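You operate a simulated robot arm through the tools that you are given. There is no shell and no other tool. Be economical: measure what you need, move in short steps, check, and stop when the job is done.

You run a simulated two-armed robot. Do the job below in one go: nothing can be reset, and whatever is moved stays where it is left.

TASK
Mill the malt in the hopper at wide gap and mid feed.
Fine: switch the power on and leave it on; start the mill before opening the gate; close the gate before stopping.
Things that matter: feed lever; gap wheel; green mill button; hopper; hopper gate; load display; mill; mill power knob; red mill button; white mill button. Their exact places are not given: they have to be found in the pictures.

Only the result counts: the job must be done as asked and must still hold three seconds after the hand-in. Knocking over, shifting, dropping, spilling or breaking anything else fails it.

THE ROBOT
Two 7-joint arms with fingered hands on one trunk, on a base that drives. Base frame: it is fixed to the floor where the robot stands at the start and does not move with it; the origin is under the middle of the robot, x ahead of it, y to its left, z up. Units: m, rad, N and s.
The left shoulder is at the start at [0.03, 0.119, 1.119], the right one opposite. With the tool pointing down near the work surface each hand reaches from about 0.32 to 0.52 m from the robot's upright axis, wherever it stands, measured 20 degrees to its own side. Places, roughly: feed lever [0.8, 0.1, 1]; gap wheel [0.6, 0, 0.8]; green mill button [0.6, 0.2, 1]; hopper [0.7, 0.6, 1]; hopper gate [0.5, 0.5, 1]; load display [0.9, 0.4, 1]; mill [0.7, 0.5, 1.1]; mill power knob [0.6, 0, 0.6]; red mill button [0.7, 0.2, 1]; white mill button [0.7, 0.3, 1]. Payload 3.8 kg a hand.
Tool frame (each hand has its own): the origin (TCP) lies between the finger pads and is the grasp point; the fingertips stand 0.025 m ahead of it; z points along the fingers, y is the line along which they close. The gripper opens to 0.088 m. The gripper's body begins 0.029 m behind the TCP. The gripper is a hand of 4 fingers: y runs from the thumb to the fingers, the wrist lies at [-0.013, -0.106, -0.174] in the tool frame.
Orientation is that of the tool frame in the base frame, as a unit quaternion [x, y, z, w]. With the fingers straight down and the wrist toward the robot, the tool's x, y and z point along [0, 1, 0], [1, 0, 0] and [0, 0, -1] of the base frame.

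THE INTERFACE
- The arms move only by the tool play_rows. It takes "left_motion", "right_motion" or both (then of equal length, played together; a hand with none holds still); each is a list of rows, each a list of 6 numbers: the turn, a rotation vector about the tool's x, y, z in units of 6 degrees (1.0 is 6 degrees), then the shift along the tool's x, y, z in units of 25 mm (1.0 is 25 mm). In form: [[rx, ry, rz, x, y, z], ...]. A call has 1 to 10 rows; each row shifts and turns the commanded pose from where the row before left it, along the tool's axes as they then stand. A call with a number of a shift or a turn outside -1 to 1 is refused whole. Rows are played at 5 a second. More than 0.05 m and 0.15 rad between two rows, and nothing of the call is played. A pose out of reach is approached as far as the arm can. The call stops where the force on the tool passes 70 N (or 10 N more than at its start, if that is more) or the arm is blocked; 0.2 s more then pass. In this call time passes only in rows, and 0.2 s behind the last. The reply holds the time, the measured pose of the TCP, the force on the tool along the base axes, the opening and the grip force, in the units named above and with some noise, with the torque about the TCP (base axes, N m) and any sound that the robot's microphone picked up.
- Cameras (640 x 400 px; columns grow to the right, rows downward): "scene" is now at [0.0467, 0.0416, 1.6672]; the picture's right is [0.52, -0.86, -0.00], its down [-0.64, -0.39, -0.66] and it looks along [0.57, 0.34, -0.75] (base axes); focal length 271 px, centre (320, 200). "left" rides on the left gripper at [-0.064, -0.083, -0.098] in its tool frame; the picture's right is [-0.62, -0.37, 0.69], its down [0.71, -0.63, 0.30] and it looks along [0.32, 0.68, 0.65] (tool axes); focal length 265 px, centre (320, 200). "right" rides on the right gripper at [0.064, -0.083, -0.098] in its tool frame; the picture's right is [-0.62, 0.37, -0.69], its down [-0.71, -0.63, 0.30] and it looks along [-0.32, 0.68, 0.65] (tool axes); focal length 265 px, centre (320, 200).
- camera(camera): a new picture of that camera. The clock stands still meanwhile.
- move_column(by): slides the trunk up (or, below 0, down) by that many m; the arms and the scene camera ride with it, the base frame stays. It gives what a move gives, with no picture.
- drive_base(legs): drives the robot by 1 to 6 legs, each [ahead, left, turn to the left] in m, m and rad, along the robot's own axes; the way and the turn of a leg run together, so that a leg with both is an arc; at most 1.5 m and 3.142 rad a leg. The arms and the cameras ride along, it lands a little off, and it stops where it bumps. It gives what a move gives.
- finger_targets(index, middle, ring, thumb_bend, thumb_turn, hand): sets how far each is bent, from 0 (flat) to 1 (curled in); at 0.3 the hand is open as for a grip, at 0.7 the pads meet at the TCP. One left out holds its place. A second passes; each finger stops where it meets its share of the squeeze, and holds until it gets a number again. It is the only way to open and close the hand. It gives what a move gives, with no picture; readings hold the bend of each and the force on the fingers (four entries, about 0 where the hand has none), thumb and palm. thumb_turn goes from beside the hand (0) to across from the fingers (1), as for a grip.
- turn_head(pan, tilt): turns the head with the scene camera to pan (to the left, within 2.094 rad either way) and tilt (down, from -0.506 to 1.204), counted from straight ahead of the robot. It gives what a move gives.
- probe_pixels(camera, pixels): there is no depth. For up to 12 entries [column, row, z] of the newest picture of that camera ("zoom" is the newest enlarged one), the place [x, y] in the base frame at which the ray of that pixel passes the height z, good to about 0.002 m. The clock stands still meanwhile.
- enlarge(camera, box): a new picture of the part [left, top, right, bottom] of that camera's present view, enlarged. The clock stands still meanwhile.
- finish_job(): hands the job in; it is judged then, once.

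Work in short steps. Measure before you move; look again where a grasp or a placing could have gone wrong, and mend it. You have 80 turns and 70 pictures in all, those below and enlarged ones among them. Open the grippers and draw the arms clear of the work before you hand the job in, unless the task says otherwise; then end with one line.

The tools are called after "Emit:" as a command line: name --argument value ..., lists and objects as JSON in quotes. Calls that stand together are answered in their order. play_rows: Moves the arms, as the interface text tells. Its arguments: {"type":"object","properties":{"left_motion":{"type":"array"},"right_motion":{"type":"array"}},"required":[]} The other tools are called the same way: move_column (by) slides the trunk up or down; finger_targets (index, middle, ring, thumb_bend, thumb_turn, hand) moves the fingers one by one; drive_base (legs) drives the base; turn_head (pan, tilt) turns the head that bears the scene camera; camera (camera) takes a picture; probe_pixels (camera, pixels) gives the place at which the rays of pixels pass given heights; enlarge (camera, box) takes an enlarged picture of a part of a camera's view; finish_job () hands the job in.

At the start:

```text
time_s: 0.0
left_tcp_pos: [0.4909, 0.3339, 1.3053]
left_orientation: [0.707, 0.707, -0.001, 0.0]
left_contact_force: [0.1, -0.4, -0.5]
left_torque: [0.02, 0.03, 0.02]
left_gripper_width: 0.0876
left_grip_force: 0.0
left_shape: jaw
left_bend: [0.3, 0.3, 0.3, 0.3, 0.98]
left_finger forces: [0.1, 0.1, 0.0, 0.1, 0.0, 0.1]
right_tcp_pos: [0.424, -0.0621, 1.2627]
right_orientation: [0.707, 0.707, 0.0, 0.001]
right_contact_force: [-0.4, -0.7, 1.4]
right_torque: [0.02, 0.02, 0.02]
right_gripper_width: 0.0874
right_grip_force: 0.1
right_shape: jaw
right_bend: [0.3, 0.3, 0.3, 0.3, 0.98]
right_finger forces: [0.0, 0.0, 0.0, 0.0, 0.0, 0.0]
trunk travel left (down, up): [-0.275, 0.315]
robot x, y, heading: [-0.0022, 0.0018, -0.004]
head pan, tilt: [0.543, 0.846]
```

scene: 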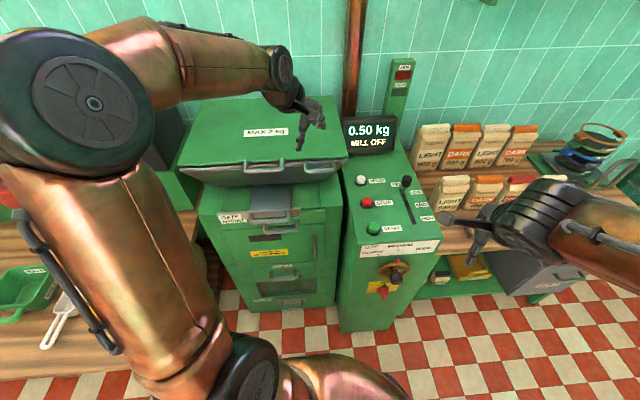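
right: 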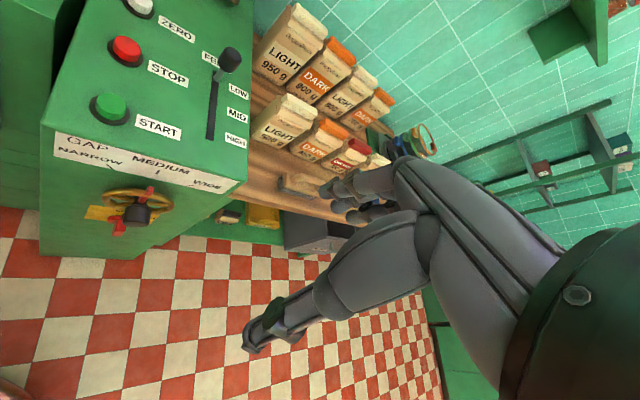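
left: 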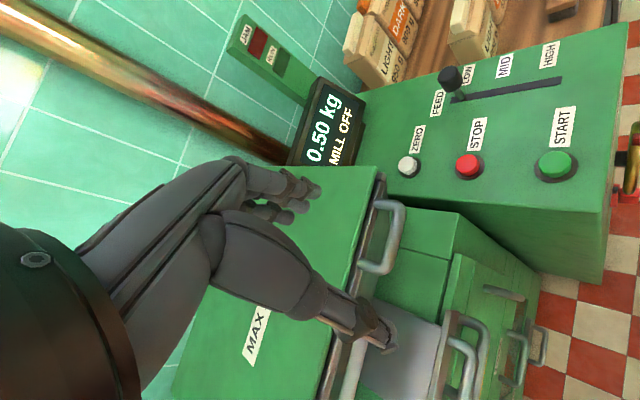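

The pictures show the console (buttons around (365,200), lever (408,182), gap wheel (395,272), power knob (385,290)) and the gate handle at (270,212). I enlarge these parts.

Emit:
enlarge --camera "scene" --box '[330, 150, 470, 330]'

Emit:
enlarge --camera "scene" --box '[180, 100, 360, 320]'

Emit:
enlarge --camera "right" --box '[30, 0, 270, 270]'

```text
2.22 times, centred on (400, 240) of scene
```

zoom: 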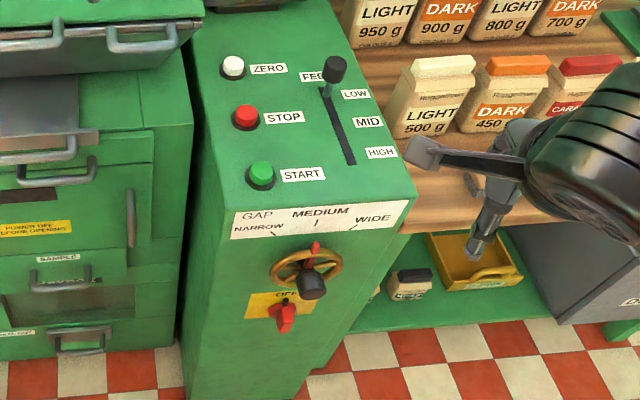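

```text
1.82 times, centred on (270, 210) of scene
```

zoom: 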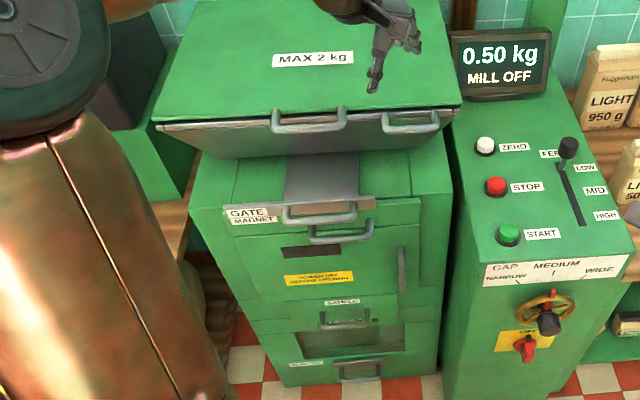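

```text
1.48 times, centred on (150, 135) of right
```

zoom: 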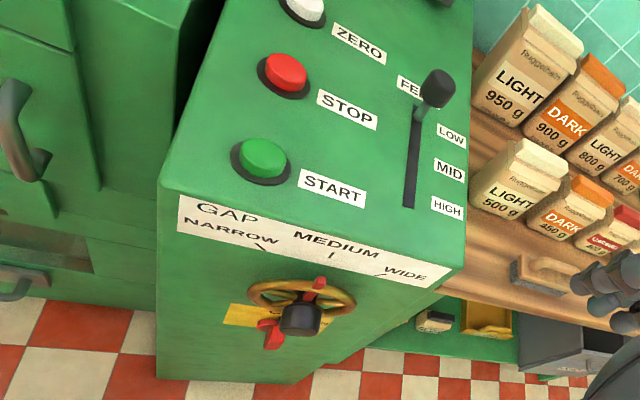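

I triangulate green, red, lever knob, and wheel by probing both cameras at two heights.

Emit:
probe_pixels --camera "scene" --pixels '[[373.4, 226, 0.9], [373.4, 226, 1.0], [366.7, 202, 0.95], [360.5, 180, 0.95], [406.5, 181, 0.95], [406.5, 181, 1.05], [397, 275, 0.8], [397, 275, 0.9], [384, 292, 0.7], [384, 292, 0.8], [269.5, 214, 0.9], [269.5, 214, 1.0]]'

Emit:
probe_pixels --camera "right" --pixels '[[111, 106, 0.9], [111, 106, 1.0], [127, 49, 0.95], [137, 3, 0.95], [229, 59, 0.95], [229, 59, 1.05], [137, 216, 0.8], [137, 216, 0.9], [118, 228, 0.7], [118, 228, 0.8]]'

Emit:
probe_pixels --camera "left" --pixels '[[555, 163, 0.9], [555, 163, 1.0], [468, 165, 0.95], [408, 166, 0.95], [450, 77, 0.95], [450, 77, 1.05], [470, 330, 0.9], [470, 330, 1.0], [460, 350, 0.9], [460, 350, 1.0]]'

```text
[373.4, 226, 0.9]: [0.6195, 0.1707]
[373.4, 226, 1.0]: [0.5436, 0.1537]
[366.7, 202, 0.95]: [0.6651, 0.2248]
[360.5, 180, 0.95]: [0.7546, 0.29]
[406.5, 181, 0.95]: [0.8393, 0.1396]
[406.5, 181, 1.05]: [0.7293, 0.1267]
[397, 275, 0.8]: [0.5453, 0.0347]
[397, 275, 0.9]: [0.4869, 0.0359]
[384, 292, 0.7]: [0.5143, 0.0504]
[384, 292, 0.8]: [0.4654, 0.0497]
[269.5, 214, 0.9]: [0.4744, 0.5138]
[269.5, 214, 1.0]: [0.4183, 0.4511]
```

```text
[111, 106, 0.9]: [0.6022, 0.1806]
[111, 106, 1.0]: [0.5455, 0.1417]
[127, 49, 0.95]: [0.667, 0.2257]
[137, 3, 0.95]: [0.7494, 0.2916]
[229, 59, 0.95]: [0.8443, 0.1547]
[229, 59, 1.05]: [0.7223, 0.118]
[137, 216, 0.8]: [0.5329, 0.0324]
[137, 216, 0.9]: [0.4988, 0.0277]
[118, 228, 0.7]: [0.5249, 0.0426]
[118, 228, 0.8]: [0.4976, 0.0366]
```

```text
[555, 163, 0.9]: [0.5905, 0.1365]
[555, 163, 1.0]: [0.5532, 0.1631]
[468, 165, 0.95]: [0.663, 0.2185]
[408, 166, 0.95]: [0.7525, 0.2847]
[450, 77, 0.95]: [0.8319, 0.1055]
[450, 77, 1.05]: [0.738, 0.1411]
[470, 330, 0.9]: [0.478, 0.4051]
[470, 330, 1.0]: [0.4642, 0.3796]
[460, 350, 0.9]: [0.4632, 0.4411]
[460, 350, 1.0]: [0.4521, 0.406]
```

Estimates: green (0.567,0.156,0.96), red (0.664,0.222), white (0.752,0.288), lever knob (0.768,0.131,1.015), wheel hub (0.515,0.033,0.85), power knob (0.539,0.048,0.65); the machine is turned about 0.63 rad to the left. I turn the robot to face it squarely and look.

Emit:
drive_base --legs '[[0, 0, 0.63]]'

Emit:
turn_head --pan -0.1 --tilt 0.85

Emit:
camera --camera "scene"

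Emit:
camera --camera "right"

Emit:
camera --camera "left"

```text
time_s: 2.1
left_tcp_pos: [0.1992, 0.5596, 1.305]
left_orientation: [0.453, 0.892, 0.0, 0.0]
left_contact_force: [-0.5, 0.7, 0.6]
left_torque: [0.03, 0.0, 0.01]
left_gripper_width: 0.0877
left_grip_force: 0.1
left_shape: jaw
left_bend: [0.3, 0.3, 0.3, 0.3, 0.98]
left_finger forces: [0.1, 0.0, 0.0, 0.0, 0.0, 0.1]
right_tcp_pos: [0.379, 0.2016, 1.2637]
right_orientation: [0.452, 0.892, 0.001, 0.0]
right_contact_force: [0.1, 0.4, 0.1]
right_torque: [0.02, -0.03, 0.02]
right_gripper_width: 0.0879
right_grip_force: 0.1
right_shape: jaw
right_bend: [0.3, 0.3, 0.3, 0.3, 0.98]
right_finger forces: [0.1, 0.1, 0.0, 0.0, 0.1, 0.0]
trunk travel left (down, up): [-0.275, 0.315]
robot x, y, heading: [-0.0021, -0.0024, 0.63]
head pan, tilt: [0.543, 0.846]
```

```text
time_s: 3.1
left_tcp_pos: [0.2, 0.5587, 1.3053]
left_orientation: [0.452, 0.892, -0.001, 0.0]
left_contact_force: [0.6, -0.9, 0.8]
left_torque: [0.01, 0.03, 0.03]
left_gripper_width: 0.0877
left_grip_force: 0.1
left_shape: jaw
left_bend: [0.3, 0.3, 0.3, 0.3, 0.98]
left_finger forces: [0.0, 0.0, 0.1, 0.1, 0.0, 0.0]
right_tcp_pos: [0.3801, 0.201, 1.2637]
right_orientation: [0.453, 0.892, 0.0, 0.001]
right_contact_force: [1.1, 0.4, -0.9]
right_torque: [-0.03, 0.03, 0.01]
right_gripper_width: 0.0874
right_grip_force: 0.0
right_shape: jaw
right_bend: [0.3, 0.3, 0.3, 0.3, 0.98]
right_finger forces: [0.0, 0.0, 0.0, 0.0, 0.1, 0.1]
trunk travel left (down, up): [-0.275, 0.315]
robot x, y, heading: [-0.0006, 0.0004, 0.628]
head pan, tilt: [-0.099, 0.85]
```

```text
63 pictures are left
```

scene: 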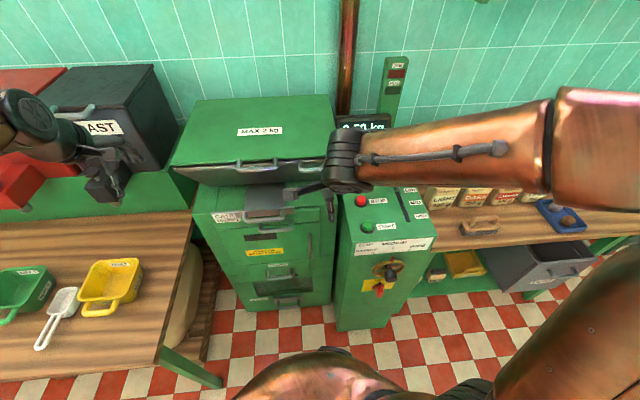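

```text
62 pictures are left
```

right: 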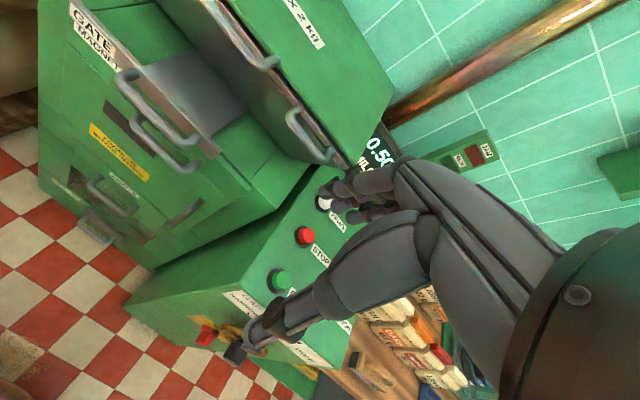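

```text
61 pictures are left
```

left: 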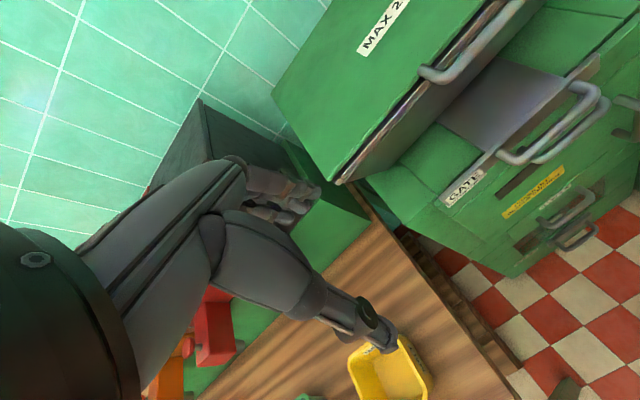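

I enlarge the gate handle from both sides to locate it.

Emit:
enlarge --camera "right" --box '[60, 20, 260, 220]'

Emit:
enlarge --camera "left" --box '[420, 30, 640, 250]'

Emit:
enlarge --camera "scene" --box '[190, 150, 340, 320]'

Emit:
enlarge --camera "scene" --box '[330, 180, 450, 330]'

```text
2.00 times, centred on (160, 120) of right
```

zoom: 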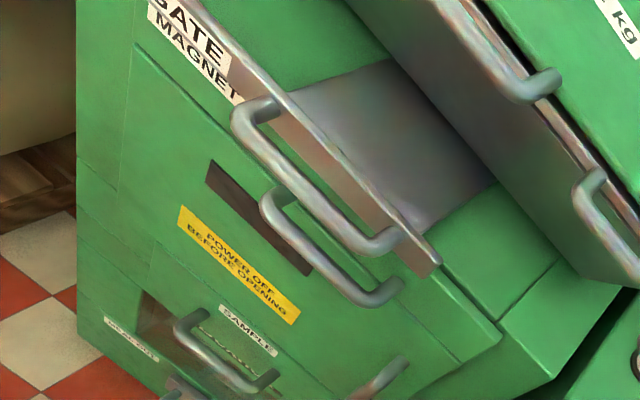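

```text
1.82 times, centred on (530, 140) of left
```

zoom: 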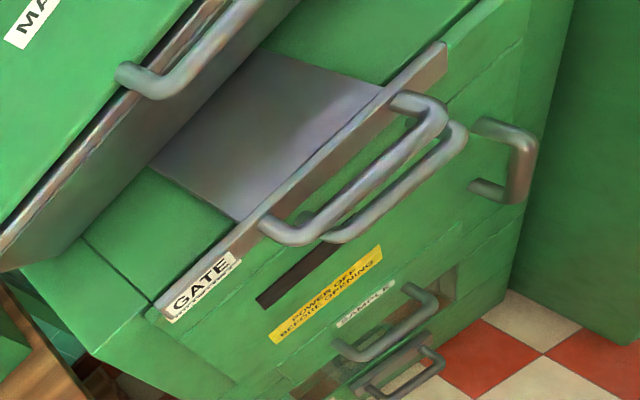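

```text
2.35 times, centred on (265, 235) of scene
```

zoom: 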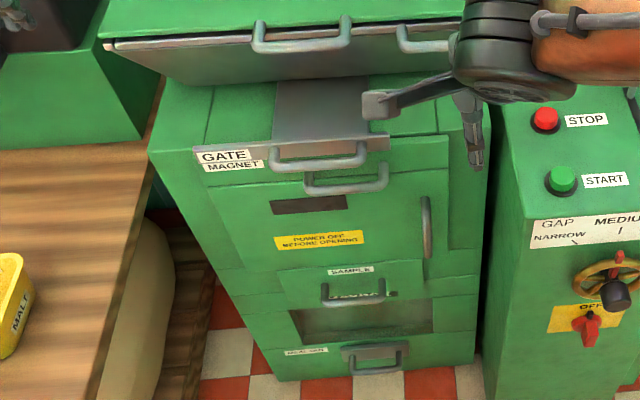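

```text
2.67 times, centred on (390, 255) of scene
```

zoom: 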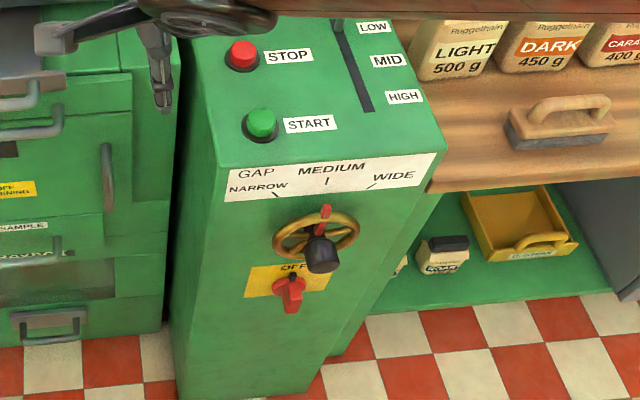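

Gate bar centre is at right (150,117), left (555,132), scene (264.5,220); hub, power knob and lever also probed again.

Emit:
probe_pixels --camera "right" --pixels '[[150, 117.5, 0.85], [150, 117.5, 0.95], [206, 335, 0.65], [235, 353, 0.85]]'

Emit:
probe_pixels --camera "left" --pixels '[[555, 132, 0.85], [555, 132, 0.95]]'

Emit:
probe_pixels --camera "scene" --pixels '[[264.5, 220, 0.85], [264.5, 220, 0.95], [390.5, 275, 0.85], [390.5, 275, 0.8], [379, 290, 0.7], [379, 290, 0.65], [280, 218, 0.9], [247, 221, 0.9]]'

```text
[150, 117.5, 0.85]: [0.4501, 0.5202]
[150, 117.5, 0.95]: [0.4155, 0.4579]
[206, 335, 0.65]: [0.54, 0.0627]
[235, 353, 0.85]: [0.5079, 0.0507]
```

```text
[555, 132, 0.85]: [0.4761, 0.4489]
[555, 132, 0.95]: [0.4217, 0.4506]
```

```text
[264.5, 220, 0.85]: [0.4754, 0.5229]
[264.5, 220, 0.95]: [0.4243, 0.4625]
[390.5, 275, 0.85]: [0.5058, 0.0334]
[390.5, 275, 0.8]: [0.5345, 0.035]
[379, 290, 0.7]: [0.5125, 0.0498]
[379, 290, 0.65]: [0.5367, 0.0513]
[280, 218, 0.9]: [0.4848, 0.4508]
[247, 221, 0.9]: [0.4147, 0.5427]
```

Gate bar ≈ (0.416,0.453,0.96), hub ≈ (0.512,0.036,0.85). I take the right hand first back and to the right, clear in front of the console.

Emit:
play_rows --right_motion '[[0, 0, 0, -0.95, -0.5, 0], [0, 0, 0, -0.95, -0.5, 0], [0, 0, 0, -0.95, -0.5, 0.2], [0, 0, 0, -0.95, -0.5, 0.4], [0, 0, 0, -0.95, -0.5, 0.4], [0, 0, 0, -0.95, -0.5, 0.4], [0, 0, 0, -0.95, -0.5, 0.4], [0, 0, 0, -0.95, -0.5, 0.4], [0, 0, 0, -0.95, -0.4, 0.4]]'

Emit:
play_rows --right_motion '[[-1, 0, 0, 0, 0, 0], [-1, 0, 0, 0, 0, 0], [-1, 0, 0, 0, 0, 0], [-1, 0, 0, 0, 0, 0], [-1, 0, 0, 0, 0, 0], [-1, 0, 0, 0, 0, 0], [-1, 0, 0, 0, 0, 0], [-1, 0, 0, 0, 0, 0], [-1, 0, 0, 0, 0, 0], [-1, 0, 0, 0, 0, 0]]'

```text
time_s: 5.2
left_tcp_pos: [0.2, 0.5604, 1.3062]
left_orientation: [0.452, 0.892, 0.0, 0.0]
left_contact_force: [-1.1, 0.3, -0.2]
left_torque: [-0.03, 0.01, -0.01]
left_gripper_width: 0.0874
left_grip_force: 0.1
left_shape: jaw
left_bend: [0.3, 0.3, 0.3, 0.3, 0.98]
left_finger forces: [0.0, 0.0, 0.1, 0.0, 0.0, 0.0]
right_tcp_pos: [0.4243, -0.0346, 1.2037]
right_orientation: [0.453, 0.892, 0.0, -0.001]
right_contact_force: [-0.5, -0.7, 0.8]
right_torque: [-0.01, 0.0, 0.02]
right_gripper_width: 0.0874
right_grip_force: 0.1
right_shape: jaw
right_bend: [0.3, 0.3, 0.3, 0.3, 0.98]
right_finger forces: [0.0, 0.1, 0.0, 0.0, 0.0, 0.1]
right hand out of reach, approached as far as the arm can: row 8
trunk travel left (down, up): [-0.275, 0.315]
robot x, y, heading: [0.0009, -0.0008, 0.633]
head pan, tilt: [-0.099, 0.85]
```

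```text
time_s: 7.3
left_tcp_pos: [0.1997, 0.56, 1.3048]
left_orientation: [0.453, 0.892, 0.0, 0.0]
left_contact_force: [0.2, -0.2, 0.2]
left_torque: [0.01, 0.0, -0.02]
left_gripper_width: 0.0875
left_grip_force: 0.1
left_shape: jaw
left_bend: [0.3, 0.3, 0.3, 0.3, 0.98]
left_finger forces: [0.0, 0.0, 0.0, 0.0, 0.1, 0.1]
right_tcp_pos: [0.5239, -0.0435, 1.2358]
right_orientation: [0.391, 0.772, 0.447, 0.226]
right_contact_force: [0.7, 0.7, 0.3]
right_torque: [-0.03, 0.02, 0.01]
right_gripper_width: 0.0876
right_grip_force: 0.1
right_shape: jaw
right_bend: [0.3, 0.3, 0.3, 0.3, 0.98]
right_finger forces: [0.0, 0.1, 0.0, 0.1, 0.0, 0.0]
right hand out of reach, approached as far as the arm can: row 1, 2, 3, 4, 5, 6, 7, 8
trunk travel left (down, up): [-0.275, 0.315]
robot x, y, heading: [0.0001, 0.002, 0.631]
head pan, tilt: [-0.099, 0.85]
```

The hand is too close to the shoulder there; lowering the trunk 0.2 m gives a better arm posture (hand at depth 0.40, ahead of the console front 0.49). Then finish the pitch to horizontal.

Emit:
play_rows --right_motion '[[-1, 0, 0, 0, 0, 0], [-1, 0, 0, 0, 0, 0], [-1, 0, 0, 0, 0, 0], [-1, 0, 0, 0, 0, 0], [-1, 0, 0, 0, 0, 0]]'

Emit:
move_column --by -0.2

Emit:
camera --camera "scene"

Emit:
camera --camera "right"

```text
time_s: 8.6
left_tcp_pos: [0.1993, 0.559, 1.3058]
left_orientation: [0.453, 0.892, 0.0, 0.0]
left_contact_force: [-0.2, 0.3, 0.4]
left_torque: [-0.02, 0.0, -0.01]
left_gripper_width: 0.0874
left_grip_force: 0.0
left_shape: jaw
left_bend: [0.3, 0.3, 0.3, 0.3, 0.98]
left_finger forces: [0.0, 0.0, 0.0, 0.0, 0.0, 0.1]
right_tcp_pos: [0.5224, -0.0448, 1.2349]
right_orientation: [0.32, 0.629, 0.631, 0.321]
right_contact_force: [-0.7, 0.3, -0.6]
right_torque: [-0.01, 0.0, 0.0]
right_gripper_width: 0.0879
right_grip_force: 0.0
right_shape: jaw
right_bend: [0.3, 0.3, 0.3, 0.3, 0.98]
right_finger forces: [0.1, 0.0, 0.0, 0.0, 0.0, 0.0]
trunk travel left (down, up): [-0.275, 0.315]
robot x, y, heading: [-0.0004, -0.0009, 0.632]
head pan, tilt: [-0.099, 0.85]
```

```text
time_s: 10.7
left_tcp_pos: [0.1993, 0.5608, 1.1071]
left_orientation: [0.452, 0.892, -0.001, 0.0]
left_contact_force: [-0.4, 0.6, -0.4]
left_torque: [0.01, 0.05, -0.02]
left_gripper_width: 0.0877
left_grip_force: 0.0
left_shape: jaw
left_bend: [0.3, 0.3, 0.3, 0.3, 0.98]
left_finger forces: [0.0, 0.0, 0.1, 0.0, 0.0, 0.0]
right_tcp_pos: [0.5221, -0.0451, 1.0355]
right_orientation: [0.32, 0.631, 0.63, 0.32]
right_contact_force: [0.2, 0.3, 0.7]
right_torque: [0.0, 0.02, 0.05]
right_gripper_width: 0.0877
right_grip_force: 0.0
right_shape: jaw
right_bend: [0.3, 0.3, 0.3, 0.3, 0.98]
right_finger forces: [0.0, 0.0, 0.1, 0.0, 0.0, 0.0]
trunk travel left (down, up): [-0.075, 0.515]
robot x, y, heading: [0.0032, -0.0024, 0.634]
head pan, tilt: [-0.099, 0.85]
```

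```text
56 pictures are left
```

scene: 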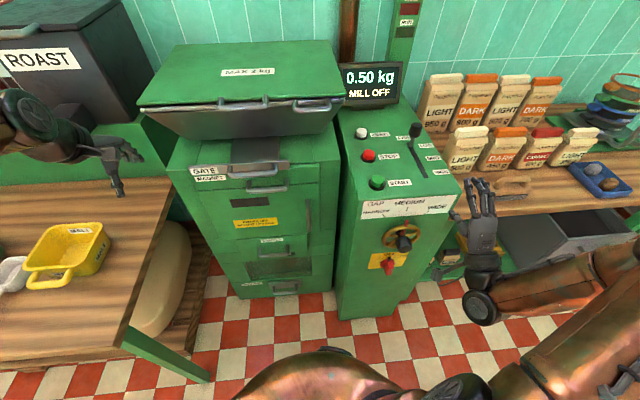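

```text
55 pictures are left
```

right: 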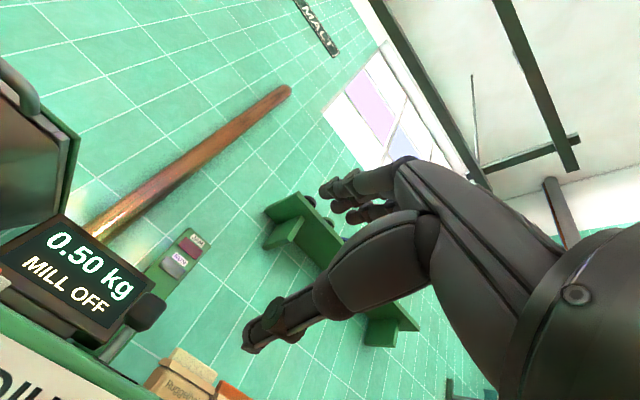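

Hand horizontal at robot-frame (0.396,-0.343,1.036). I lower it to hub height and shift it left in front of the hub, staying back.

Emit:
play_rows --right_motion '[[0, 0, 0, 0, -0.9, -0.15], [0, 0, 0, 0.1, -0.9, -0.15], [0, 0, 0, 0.3, -0.9, -0.15], [0, 0, 0, 0.4, -0.9, -0.15], [0, 0, 0, 0.4, -0.9, -0.15], [0, 0, 0, 0.5, -0.95, -0.1], [0, 0, 0, 0.5, -0.95, 0], [0, 0, 0, 0.5, -0.95, 0]]'

Emit:
enlarge --camera "scene" --box '[330, 170, 510, 310]'

Emit:
camera --camera "right"

```text
time_s: 12.5
left_tcp_pos: [0.2004, 0.5603, 1.105]
left_orientation: [0.452, 0.892, 0.0, 0.0]
left_contact_force: [-0.1, -0.2, 0.6]
left_torque: [0.04, -0.01, 0.0]
left_gripper_width: 0.0877
left_grip_force: 0.0
left_shape: jaw
left_bend: [0.3, 0.3, 0.3, 0.3, 0.98]
left_finger forces: [0.1, 0.0, 0.1, 0.1, 0.1, 0.1]
right_tcp_pos: [0.4654, -0.0026, 0.8515]
right_orientation: [0.32, 0.631, 0.63, 0.32]
right_contact_force: [-0.1, 0.1, 0.3]
right_torque: [0.02, 0.0, 0.0]
right_gripper_width: 0.0876
right_grip_force: 0.0
right_shape: jaw
right_bend: [0.3, 0.3, 0.3, 0.3, 0.98]
right_finger forces: [0.1, 0.0, 0.1, 0.1, 0.1, 0.0]
trunk travel left (down, up): [-0.075, 0.515]
robot x, y, heading: [-0.0011, 0.0016, 0.634]
head pan, tilt: [-0.099, 0.85]
```

```text
2.86 times, centred on (420, 240) of scene
```

zoom: 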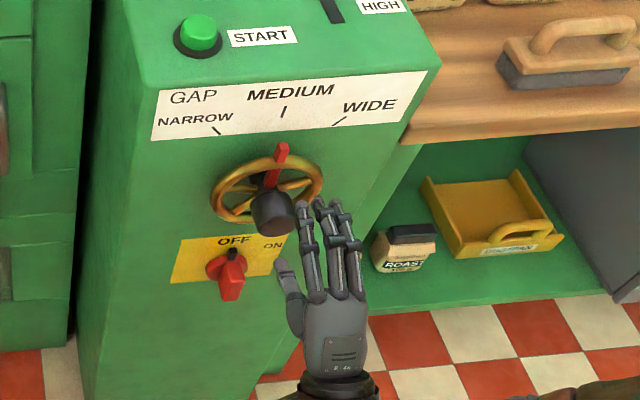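

```text
53 pictures are left
```

right: 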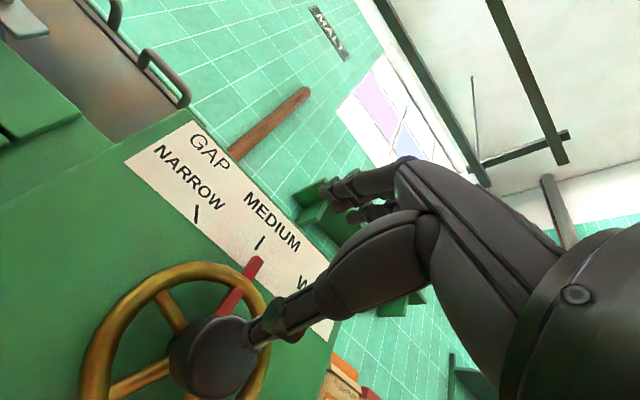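

The wheel's black hub tip is at zoom (272,212) / right (205,355); the OFF/ON plate shows OFF with ON to the right. I probe for precise hub location.

Emit:
probe_pixels --camera "zoom" --pixels '[[272, 213, 0.83], [272, 213, 0.85], [272, 213, 0.87], [232, 275, 0.63], [232, 275, 0.65], [232, 275, 0.67], [268, 188, 0.85], [333, 126, 0.93], [283, 112, 0.93]]'

Emit:
probe_pixels --camera "right" --pixels '[[215, 360, 0.83], [215, 360, 0.85], [215, 360, 0.87]]'

```text
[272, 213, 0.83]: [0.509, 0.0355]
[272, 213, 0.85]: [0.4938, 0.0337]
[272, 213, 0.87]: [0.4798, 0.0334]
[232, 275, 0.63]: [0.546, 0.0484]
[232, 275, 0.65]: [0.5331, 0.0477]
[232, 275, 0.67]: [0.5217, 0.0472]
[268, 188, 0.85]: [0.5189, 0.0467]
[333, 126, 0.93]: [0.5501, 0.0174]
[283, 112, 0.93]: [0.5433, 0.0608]
```

```text
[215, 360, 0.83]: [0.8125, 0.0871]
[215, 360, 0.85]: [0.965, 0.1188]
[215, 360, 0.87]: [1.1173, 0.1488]
```

By the right camera the hub sits about 0.06 m below the TCP line (z≈0.79, depth tip ≈0.45). I lower, shift 1 cm to the right, go 3 cm forward and check.

Emit:
play_rows --right_motion '[[0, 0, 0, -0.2, -0.8, 0], [0, 0, 0, -0.2, -0.8, 0], [0, 0, 0, 0, -0.8, 0], [0, 0, 0, 0, 0, 0.6], [0, 0, 0, 0, 0, 0.6]]'

Emit:
camera --camera "right"

Emit:
enlarge --camera "scene" --box '[340, 200, 460, 310]'

```text
time_s: 13.7
left_tcp_pos: [0.1994, 0.5607, 1.1052]
left_orientation: [0.453, 0.892, -0.001, 0.0]
left_contact_force: [0.4, 0.3, -0.3]
left_torque: [-0.01, 0.0, -0.02]
left_gripper_width: 0.0876
left_grip_force: 0.0
left_shape: jaw
left_bend: [0.3, 0.3, 0.3, 0.3, 0.98]
left_finger forces: [0.0, 0.1, 0.0, 0.0, 0.0, 0.0]
right_tcp_pos: [0.495, 0.0071, 0.791]
right_orientation: [0.32, 0.631, 0.631, 0.319]
right_contact_force: [0.4, 0.2, 0.1]
right_torque: [-0.03, -0.04, -0.01]
right_gripper_width: 0.0877
right_grip_force: 0.1
right_shape: jaw
right_bend: [0.3, 0.3, 0.3, 0.3, 0.98]
right_finger forces: [0.0, 0.0, 0.1, 0.0, 0.1, 0.0]
trunk travel left (down, up): [-0.075, 0.515]
robot x, y, heading: [0.0005, -0.0013, 0.632]
head pan, tilt: [-0.099, 0.85]
```

```text
52 pictures are left
```

right: 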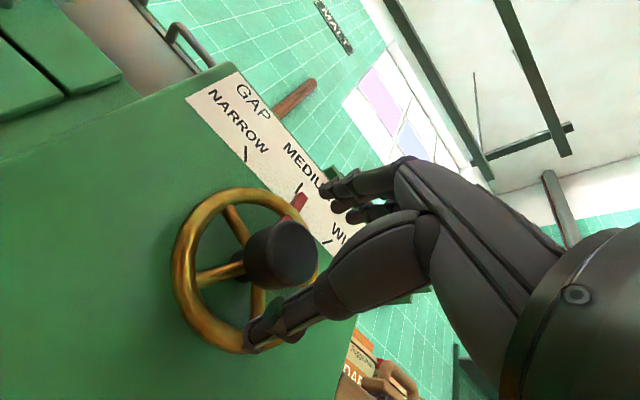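

```text
3.64 times, centred on (400, 255) of scene
```

zoom: 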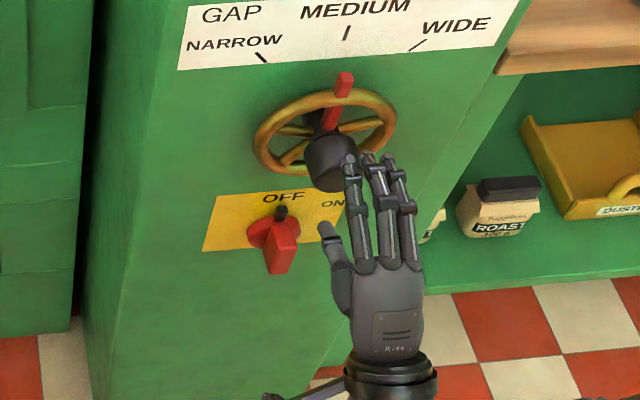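

The knob is straight ahead of the TCP, ~3.5 cm away (right image (285,252)). I advance 5 cm and close the hand on it.

Emit:
play_rows --right_motion '[[0, 0, 0, 0, 0, 0.5], [0, 0, 0, 0, 0, 0.5], [0, 0, 0, 0, 0, 0.5], [0, 0, 0, 0, 0, 0.5]]'

Emit:
finger_targets --hand "right" --index 0.75 --middle 0.75 --ring 0.75 --thumb_bend 0.75

Emit:
camera --camera "right"

Emit:
enlarge --camera "scene" --box '[340, 200, 460, 310]'

```text
time_s: 14.7
left_tcp_pos: [0.1959, 0.5555, 1.1075]
left_orientation: [0.453, 0.891, 0.002, 0.001]
left_contact_force: [-1.2, -0.4, -0.2]
left_torque: [0.01, 0.0, 0.01]
left_gripper_width: 0.0874
left_grip_force: 0.1
left_shape: jaw
left_bend: [0.3, 0.3, 0.3, 0.3, 0.98]
left_finger forces: [0.0, 0.0, 0.0, 0.0, 0.0, 0.0]
right_tcp_pos: [0.5319, 0.0326, 0.7924]
right_orientation: [0.32, 0.63, 0.632, 0.319]
right_contact_force: [-33.2, -21.3, -6.5]
right_torque: [0.93, -1.28, -0.22]
right_gripper_width: 0.0851
right_grip_force: 0.0
right_shape: jaw
right_bend: [0.3, 0.3, 0.3, 0.29, 0.98]
right_finger forces: [3.9, 32.7, 0.0, 0.1, 3.0, 0.0]
trunk travel left (down, up): [-0.075, 0.515]
robot x, y, heading: [0.0018, -0.0012, 0.63]
head pan, tilt: [-0.099, 0.85]
```

```text
time_s: 15.5
left_tcp_pos: [0.198, 0.5563, 1.1073]
left_orientation: [0.454, 0.891, 0.002, 0.001]
left_contact_force: [0.4, 0.2, 0.0]
left_torque: [0.01, 0.0, 0.01]
left_gripper_width: 0.0875
left_grip_force: 0.0
left_shape: jaw
left_bend: [0.3, 0.3, 0.3, 0.3, 0.98]
left_finger forces: [0.1, 0.1, 0.1, 0.0, 0.1, 0.0]
right_tcp_pos: [0.5291, 0.0282, 0.7906]
right_orientation: [0.323, 0.627, 0.632, 0.322]
right_contact_force: [-32.0, -28.5, 6.7]
right_torque: [-0.35, 0.46, 0.18]
right_gripper_width: 0.0549
right_grip_force: 30.6
right_shape: fingers
right_bend: [0.43, 0.49, 0.73, 0.56, 0.95]
right_finger forces: [10.6, 13.7, 6.5, 0.0, 29.8, 0.1]
trunk travel left (down, up): [-0.075, 0.515]
robot x, y, heading: [-0.0019, -0.0018, 0.623]
head pan, tilt: [-0.099, 0.85]
stopped (right hand): the force on the tool passed its limit (the readings are from after the stop); the commanded pose is now the measured one
```

```text
50 pictures are left
```

right: 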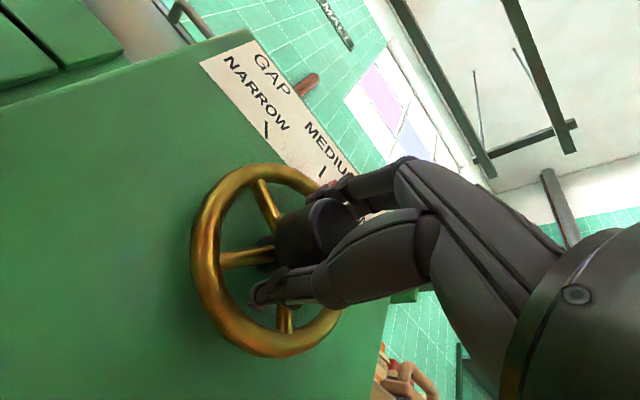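

```text
3.64 times, centred on (400, 255) of scene
```

zoom: 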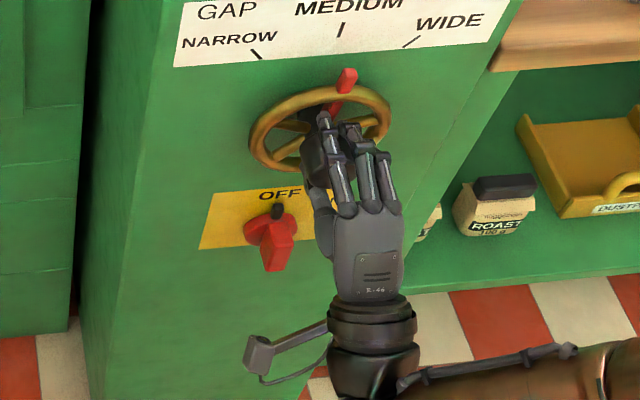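

The hub is gripped (about 30 N). I twist clockwise (+rz) about 24° first, easing back slightly, and look.

Emit:
play_rows --right_motion '[[0, 0, 0.5, 0, 0, -0.15], [0, 0, 1, 0, 0, 0], [0, 0, 1, 0, 0, 0], [0, 0, 1, 0, 0, 0], [0, 0, 1, 0, 0, 0]]'

Emit:
enlarge --camera "scene" --box '[340, 200, 460, 310]'

```text
time_s: 16.7
left_tcp_pos: [0.1967, 0.5566, 1.1083]
left_orientation: [0.453, 0.891, 0.002, 0.0]
left_contact_force: [0.0, 0.4, -0.6]
left_torque: [0.02, -0.02, 0.0]
left_gripper_width: 0.0876
left_grip_force: 0.0
left_shape: jaw
left_bend: [0.3, 0.3, 0.3, 0.3, 0.98]
left_finger forces: [0.0, 0.0, 0.0, 0.1, 0.1, 0.0]
right_tcp_pos: [0.5294, 0.0287, 0.7911]
right_orientation: [0.46, 0.535, 0.689, 0.164]
right_contact_force: [-26.3, -27.8, 3.4]
right_torque: [-0.47, 0.71, 0.72]
right_gripper_width: 0.0491
right_grip_force: 29.1
right_shape: fingers
right_bend: [0.45, 0.49, 0.73, 0.59, 0.95]
right_finger forces: [5.4, 9.4, 5.8, 0.1, 36.8, 0.0]
trunk travel left (down, up): [-0.075, 0.515]
robot x, y, heading: [0.0008, 0.0018, 0.632]
head pan, tilt: [-0.099, 0.85]
```

```text
3.64 times, centred on (400, 255) of scene
```

zoom: 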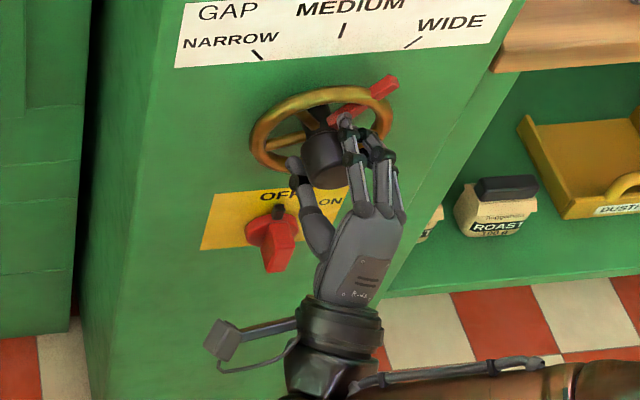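

The pointer has turned ~27°, while the WIDE mark lies around 29–30° by my estimate. I add 3°, release, back off and look at it directly.

Emit:
play_rows --right_motion '[[0, 0, 0.5, 0, 0, 0]]'

Emit:
finger_targets --hand "right" --index 0.25 --middle 0.25 --ring 0.25 --thumb_bend 0.25

Emit:
play_rows --right_motion '[[0, 0, 0, 0, 0, -0.6], [0, 0, 0, 0, 0, -0.6], [0, 0, 0, 0, 0, -0.6], [0, 0, 0, -0.5, -0.5, -0.6], [0, 0, 0, -0.5, -0.5, -0.6], [0, 0, 0, -0.5, -0.5, 0]]'

Emit:
camera --camera "right"

Emit:
enlarge --camera "scene" --box '[340, 200, 460, 310]'

```text
time_s: 17.1
left_tcp_pos: [0.1965, 0.5583, 1.1071]
left_orientation: [0.454, 0.891, 0.002, 0.001]
left_contact_force: [0.5, -1.2, 0.3]
left_torque: [-0.01, -0.02, -0.01]
left_gripper_width: 0.0877
left_grip_force: 0.1
left_shape: jaw
left_bend: [0.3, 0.3, 0.3, 0.3, 0.98]
left_finger forces: [0.1, 0.0, 0.0, 0.1, 0.0, 0.0]
right_tcp_pos: [0.5291, 0.0285, 0.7916]
right_orientation: [0.474, 0.523, 0.693, 0.147]
right_contact_force: [-27.0, -28.6, 2.1]
right_torque: [-0.44, 0.66, 0.78]
right_gripper_width: 0.0496
right_grip_force: 28.8
right_shape: fingers
right_bend: [0.45, 0.49, 0.73, 0.59, 0.95]
right_finger forces: [6.1, 9.1, 5.8, 0.1, 37.1, 0.1]
trunk travel left (down, up): [-0.075, 0.515]
robot x, y, heading: [-0.0019, 0.0031, 0.628]
head pan, tilt: [-0.099, 0.85]
```

```text
time_s: 18.1
left_tcp_pos: [0.1981, 0.5582, 1.1053]
left_orientation: [0.453, 0.892, 0.0, 0.0]
left_contact_force: [0.3, -0.1, -0.5]
left_torque: [-0.01, -0.02, -0.04]
left_gripper_width: 0.0876
left_grip_force: 0.1
left_shape: jaw
left_bend: [0.3, 0.3, 0.3, 0.3, 0.98]
left_finger forces: [0.1, 0.1, 0.1, 0.0, 0.0, 0.0]
right_tcp_pos: [0.5324, 0.0306, 0.7901]
right_orientation: [0.473, 0.525, 0.692, 0.148]
right_contact_force: [-0.5, -0.3, 0.5]
right_torque: [0.03, -0.05, -0.03]
right_gripper_width: 0.0947
right_grip_force: 0.5
right_shape: fingers
right_bend: [0.25, 0.25, 0.25, 0.25, 0.97]
right_finger forces: [0.0, 1.2, 0.0, 0.0, 0.0, 0.0]
trunk travel left (down, up): [-0.075, 0.515]
robot x, y, heading: [-0.0016, -0.0013, 0.627]
head pan, tilt: [-0.099, 0.85]
```

```text
time_s: 19.5
left_tcp_pos: [0.1996, 0.5596, 1.1045]
left_orientation: [0.453, 0.891, 0.0, 0.0]
left_contact_force: [0.8, -0.1, -0.7]
left_torque: [-0.04, 0.0, 0.06]
left_gripper_width: 0.0878
left_grip_force: 0.1
left_shape: jaw
left_bend: [0.3, 0.3, 0.3, 0.3, 0.98]
left_finger forces: [0.0, 0.1, 0.1, 0.0, 0.1, 0.0]
right_tcp_pos: [0.4785, -0.0232, 0.7383]
right_orientation: [0.473, 0.525, 0.692, 0.148]
right_contact_force: [-0.8, -0.2, 0.1]
right_torque: [0.02, 0.0, 0.0]
right_gripper_width: 0.0947
right_grip_force: 0.1
right_shape: fingers
right_bend: [0.25, 0.25, 0.25, 0.25, 0.97]
right_finger forces: [0.0, 0.1, 0.1, 0.0, 0.0, 0.0]
trunk travel left (down, up): [-0.075, 0.515]
robot x, y, heading: [-0.0034, -0.0001, 0.633]
head pan, tilt: [-0.099, 0.85]
```

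```text
47 pictures are left
```

right: 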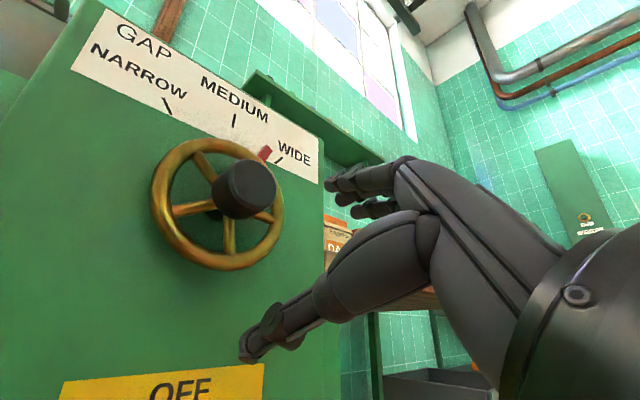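

```text
3.64 times, centred on (400, 255) of scene
```

zoom: 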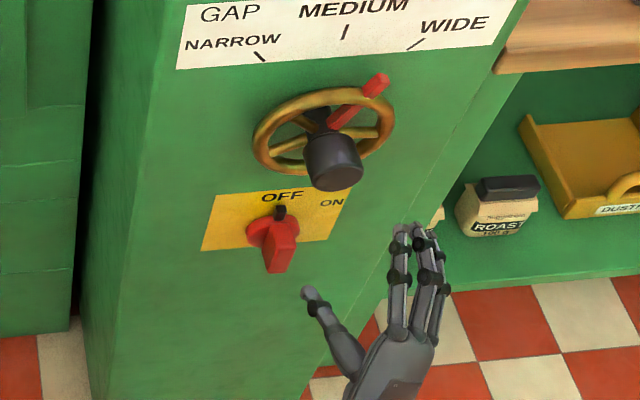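

On release the pointer fell back a bit (tip zoom (380,80)), seemingly short of WIDE. I place the right wrist camera on the hub axis for a square view.

Emit:
play_rows --right_motion '[[0, 0, -1, 0, 0, -0.2], [0, 0, -1, 0, 0, -0.2], [0, 0, -1, 0, 0, 0], [0, 0, -1, 0, 0, 0], [0, 0, -1, 0, 0, 0], [0, 0, 0, -0.7, 1, 0], [0, 0, 0, -0.7, 1, 0], [0, 0, 0, -0.6, 1, 0]]'

Emit:
play_rows --right_motion '[[1, 0, 0, 0, 0, 0], [1, 0, 0, 0, 0, 0], [1, 0, 0, 0, 0, 0], [1, 0, 0, 0, 0, 0], [1, 0, 0, 0, 0, 0]]'

Emit:
camera --camera "right"

```text
time_s: 21.3
left_tcp_pos: [0.1999, 0.5589, 1.1054]
left_orientation: [0.453, 0.892, 0.0, 0.0]
left_contact_force: [0.3, -0.1, -0.2]
left_torque: [0.01, 0.0, -0.02]
left_gripper_width: 0.0877
left_grip_force: 0.0
left_shape: jaw
left_bend: [0.3, 0.3, 0.3, 0.3, 0.98]
left_finger forces: [0.0, 0.1, 0.0, 0.0, 0.1, 0.0]
right_tcp_pos: [0.5003, -0.0709, 0.8149]
right_orientation: [0.321, 0.629, 0.631, 0.32]
right_contact_force: [0.5, 0.1, -0.4]
right_torque: [0.0, 0.0, 0.01]
right_gripper_width: 0.0949
right_grip_force: 0.0
right_shape: fingers
right_bend: [0.25, 0.25, 0.25, 0.25, 0.97]
right_finger forces: [0.1, 0.1, 0.1, 0.1, 0.0, 0.1]
trunk travel left (down, up): [-0.075, 0.515]
robot x, y, heading: [-0.0014, -0.0007, 0.632]
head pan, tilt: [-0.099, 0.85]
```

```text
time_s: 22.5
left_tcp_pos: [0.1991, 0.5595, 1.1043]
left_orientation: [0.453, 0.891, 0.0, 0.0]
left_contact_force: [-0.3, -0.9, -0.7]
left_torque: [0.0, 0.02, 0.01]
left_gripper_width: 0.0875
left_grip_force: 0.0
left_shape: jaw
left_bend: [0.3, 0.3, 0.3, 0.3, 0.98]
left_finger forces: [0.0, 0.1, 0.0, 0.0, 0.0, 0.0]
right_tcp_pos: [0.4995, -0.0698, 0.815]
right_orientation: [0.393, 0.772, 0.445, 0.227]
right_contact_force: [0.8, -0.9, 0.3]
right_torque: [-0.01, 0.0, -0.02]
right_gripper_width: 0.0948
right_grip_force: 0.1
right_shape: fingers
right_bend: [0.25, 0.25, 0.25, 0.25, 0.97]
right_finger forces: [0.0, 0.0, 0.0, 0.0, 0.0, 0.1]
trunk travel left (down, up): [-0.075, 0.515]
robot x, y, heading: [-0.0021, 0.0008, 0.631]
head pan, tilt: [-0.099, 0.85]
```

```text
45 pictures are left
```

right: 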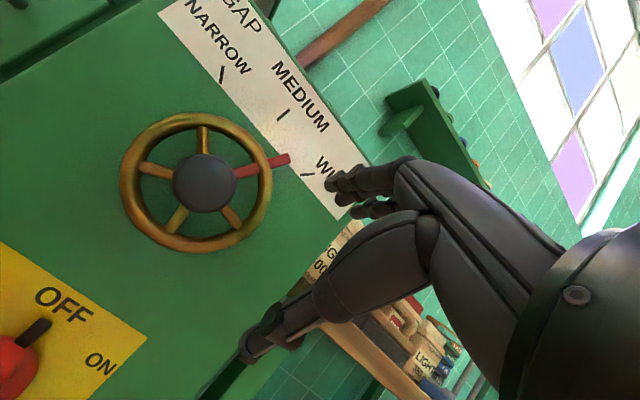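

The square view shows the pointer short of WIDE: hub (203,183), pointer tip (289,157), WIDE mark (307,175). I enlarge to measure.

Emit:
enlarge --camera "right" --box '[110, 50, 350, 250]'

```text
2.00 times, centred on (230, 150) of right
```

zoom: 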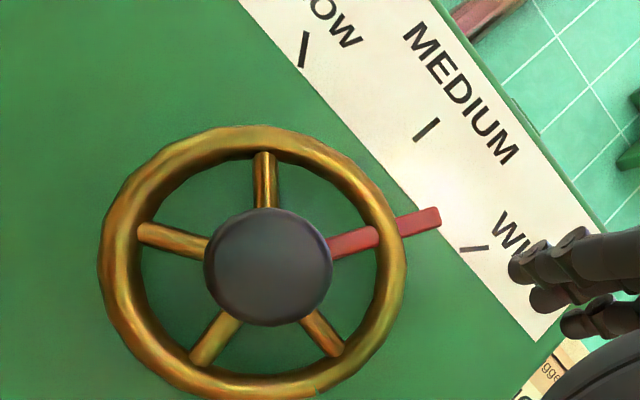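

WIDE needs about 13° more. I re-approach the hub rolled 18° and re-grip.

Emit:
play_rows --right_motion '[[-1, 0, 0, 0, 0, 0], [-1, 0, 0, 0, 0, 0], [-1, 0, 0, 0, 0, 0], [-1, 0, 0, 0, 0, 0], [-1, 0, 0, 0, 0, 0], [0, 0, 0, 0.8, -0.32, 0], [0, 0, 0, 0.8, -0.32, 0], [0, 0, 0, 0.88, -0.32, 0]]'

Emit:
play_rows --right_motion '[[0, 0, 1, 0, 0, 0], [0, 0, 1, 0, 0, 0], [0, 0, 1, 0, 0, 0], [0, 0, 0, 0, 0, 0.8], [0, 0, 0, 0, 0, 0.8], [0, 0, 0, 0, 0, 0.8], [0, 0, 0, 0, 0, 0.7]]'

Emit:
finger_targets --hand "right" --index 0.75 --middle 0.75 --ring 0.75 --thumb_bend 0.75

Emit:
enlarge --camera "scene" --box '[340, 200, 460, 310]'

```text
time_s: 24.3
left_tcp_pos: [0.1999, 0.5591, 1.1056]
left_orientation: [0.454, 0.891, 0.0, 0.0]
left_contact_force: [-0.5, -0.5, -0.2]
left_torque: [-0.03, -0.01, 0.0]
left_gripper_width: 0.0873
left_grip_force: 0.1
left_shape: jaw
left_bend: [0.3, 0.3, 0.3, 0.3, 0.98]
left_finger forces: [0.0, 0.0, 0.0, 0.1, 0.0, 0.0]
right_tcp_pos: [0.4624, -0.0194, 0.7909]
right_orientation: [0.321, 0.629, 0.631, 0.321]
right_contact_force: [0.2, 0.1, 0.2]
right_torque: [-0.01, 0.01, -0.01]
right_gripper_width: 0.0944
right_grip_force: 0.1
right_shape: fingers
right_bend: [0.25, 0.25, 0.25, 0.25, 0.97]
right_finger forces: [0.1, 0.1, 0.0, 0.0, 0.1, 0.0]
trunk travel left (down, up): [-0.075, 0.515]
robot x, y, heading: [-0.0, -0.0012, 0.625]
head pan, tilt: [-0.099, 0.85]
```

```text
time_s: 25.9
left_tcp_pos: [0.2001, 0.5589, 1.1055]
left_orientation: [0.453, 0.891, 0.0, 0.0]
left_contact_force: [-0.3, 1.0, 0.0]
left_torque: [0.01, 0.02, 0.01]
left_gripper_width: 0.0875
left_grip_force: 0.0
left_shape: jaw
left_bend: [0.3, 0.3, 0.3, 0.3, 0.98]
left_finger forces: [0.0, 0.0, 0.0, 0.0, 0.1, 0.0]
right_tcp_pos: [0.5273, 0.025, 0.7917]
right_orientation: [0.416, 0.571, 0.673, 0.218]
right_contact_force: [0.3, 0.5, -0.4]
right_torque: [0.01, 0.0, 0.01]
right_gripper_width: 0.0949
right_grip_force: 0.1
right_shape: fingers
right_bend: [0.25, 0.25, 0.25, 0.25, 0.97]
right_finger forces: [0.0, 0.0, 0.0, 0.0, 0.0, 0.0]
trunk travel left (down, up): [-0.075, 0.515]
robot x, y, heading: [0.0015, -0.0036, 0.624]
head pan, tilt: [-0.099, 0.85]
```

```text
time_s: 26.9
left_tcp_pos: [0.1995, 0.559, 1.1064]
left_orientation: [0.453, 0.891, 0.0, 0.0]
left_contact_force: [-0.5, 0.0, 0.1]
left_torque: [-0.02, -0.01, -0.02]
left_gripper_width: 0.0878
left_grip_force: 0.1
left_shape: jaw
left_bend: [0.3, 0.3, 0.3, 0.3, 0.98]
left_finger forces: [0.0, 0.1, 0.0, 0.1, 0.0, 0.0]
right_tcp_pos: [0.5275, 0.0253, 0.7909]
right_orientation: [0.417, 0.57, 0.673, 0.219]
right_contact_force: [8.4, -5.4, 10.2]
right_torque: [0.14, -0.11, -0.11]
right_gripper_width: 0.034
right_grip_force: 12.1
right_shape: fingers
right_bend: [0.5, 0.56, 0.75, 0.59, 0.96]
right_finger forces: [9.2, 8.6, 1.4, 0.0, 7.0, 0.0]
trunk travel left (down, up): [-0.075, 0.515]
robot x, y, heading: [-0.0018, -0.0004, 0.625]
head pan, tilt: [-0.099, 0.85]
```

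```text
3.64 times, centred on (400, 255) of scene
```

zoom: 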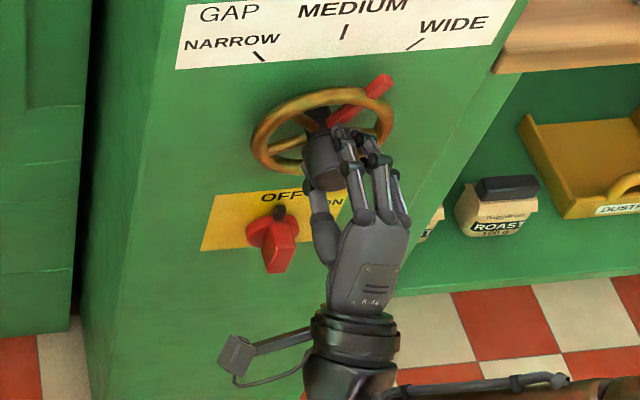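

Clean grip. I twist about 14° and check the pointer.

Emit:
play_rows --right_motion '[[0, 0, 0.8, 0, 0, 0], [0, 0, 0.8, 0, 0, 0], [0, 0, 0.7, 0, 0, 0]]'

Emit:
enlarge --camera "scene" --box '[340, 200, 460, 310]'

```text
time_s: 27.7
left_tcp_pos: [0.2002, 0.5591, 1.1053]
left_orientation: [0.453, 0.892, 0.0, 0.0]
left_contact_force: [-0.1, -0.3, -0.5]
left_torque: [0.02, 0.0, 0.01]
left_gripper_width: 0.0874
left_grip_force: 0.1
left_shape: jaw
left_bend: [0.3, 0.3, 0.3, 0.3, 0.98]
left_finger forces: [0.0, 0.0, 0.1, 0.0, 0.1, 0.0]
right_tcp_pos: [0.5268, 0.0259, 0.7893]
right_orientation: [0.482, 0.517, 0.694, 0.136]
right_contact_force: [7.8, -2.3, 8.0]
right_torque: [0.02, -0.14, -0.08]
right_gripper_width: 0.0344
right_grip_force: 13.0
right_shape: fingers
right_bend: [0.5, 0.56, 0.75, 0.6, 0.97]
right_finger forces: [9.0, 7.8, 0.9, 0.1, 8.1, 0.0]
trunk travel left (down, up): [-0.075, 0.515]
robot x, y, heading: [-0.0014, -0.0033, 0.63]
head pan, tilt: [-0.099, 0.85]
```

```text
3.64 times, centred on (400, 255) of scene
```

zoom: 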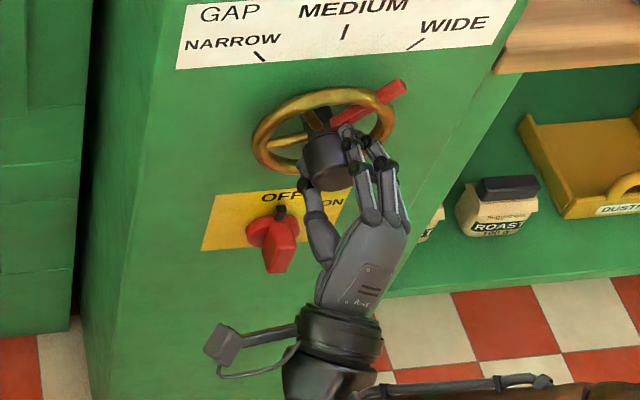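

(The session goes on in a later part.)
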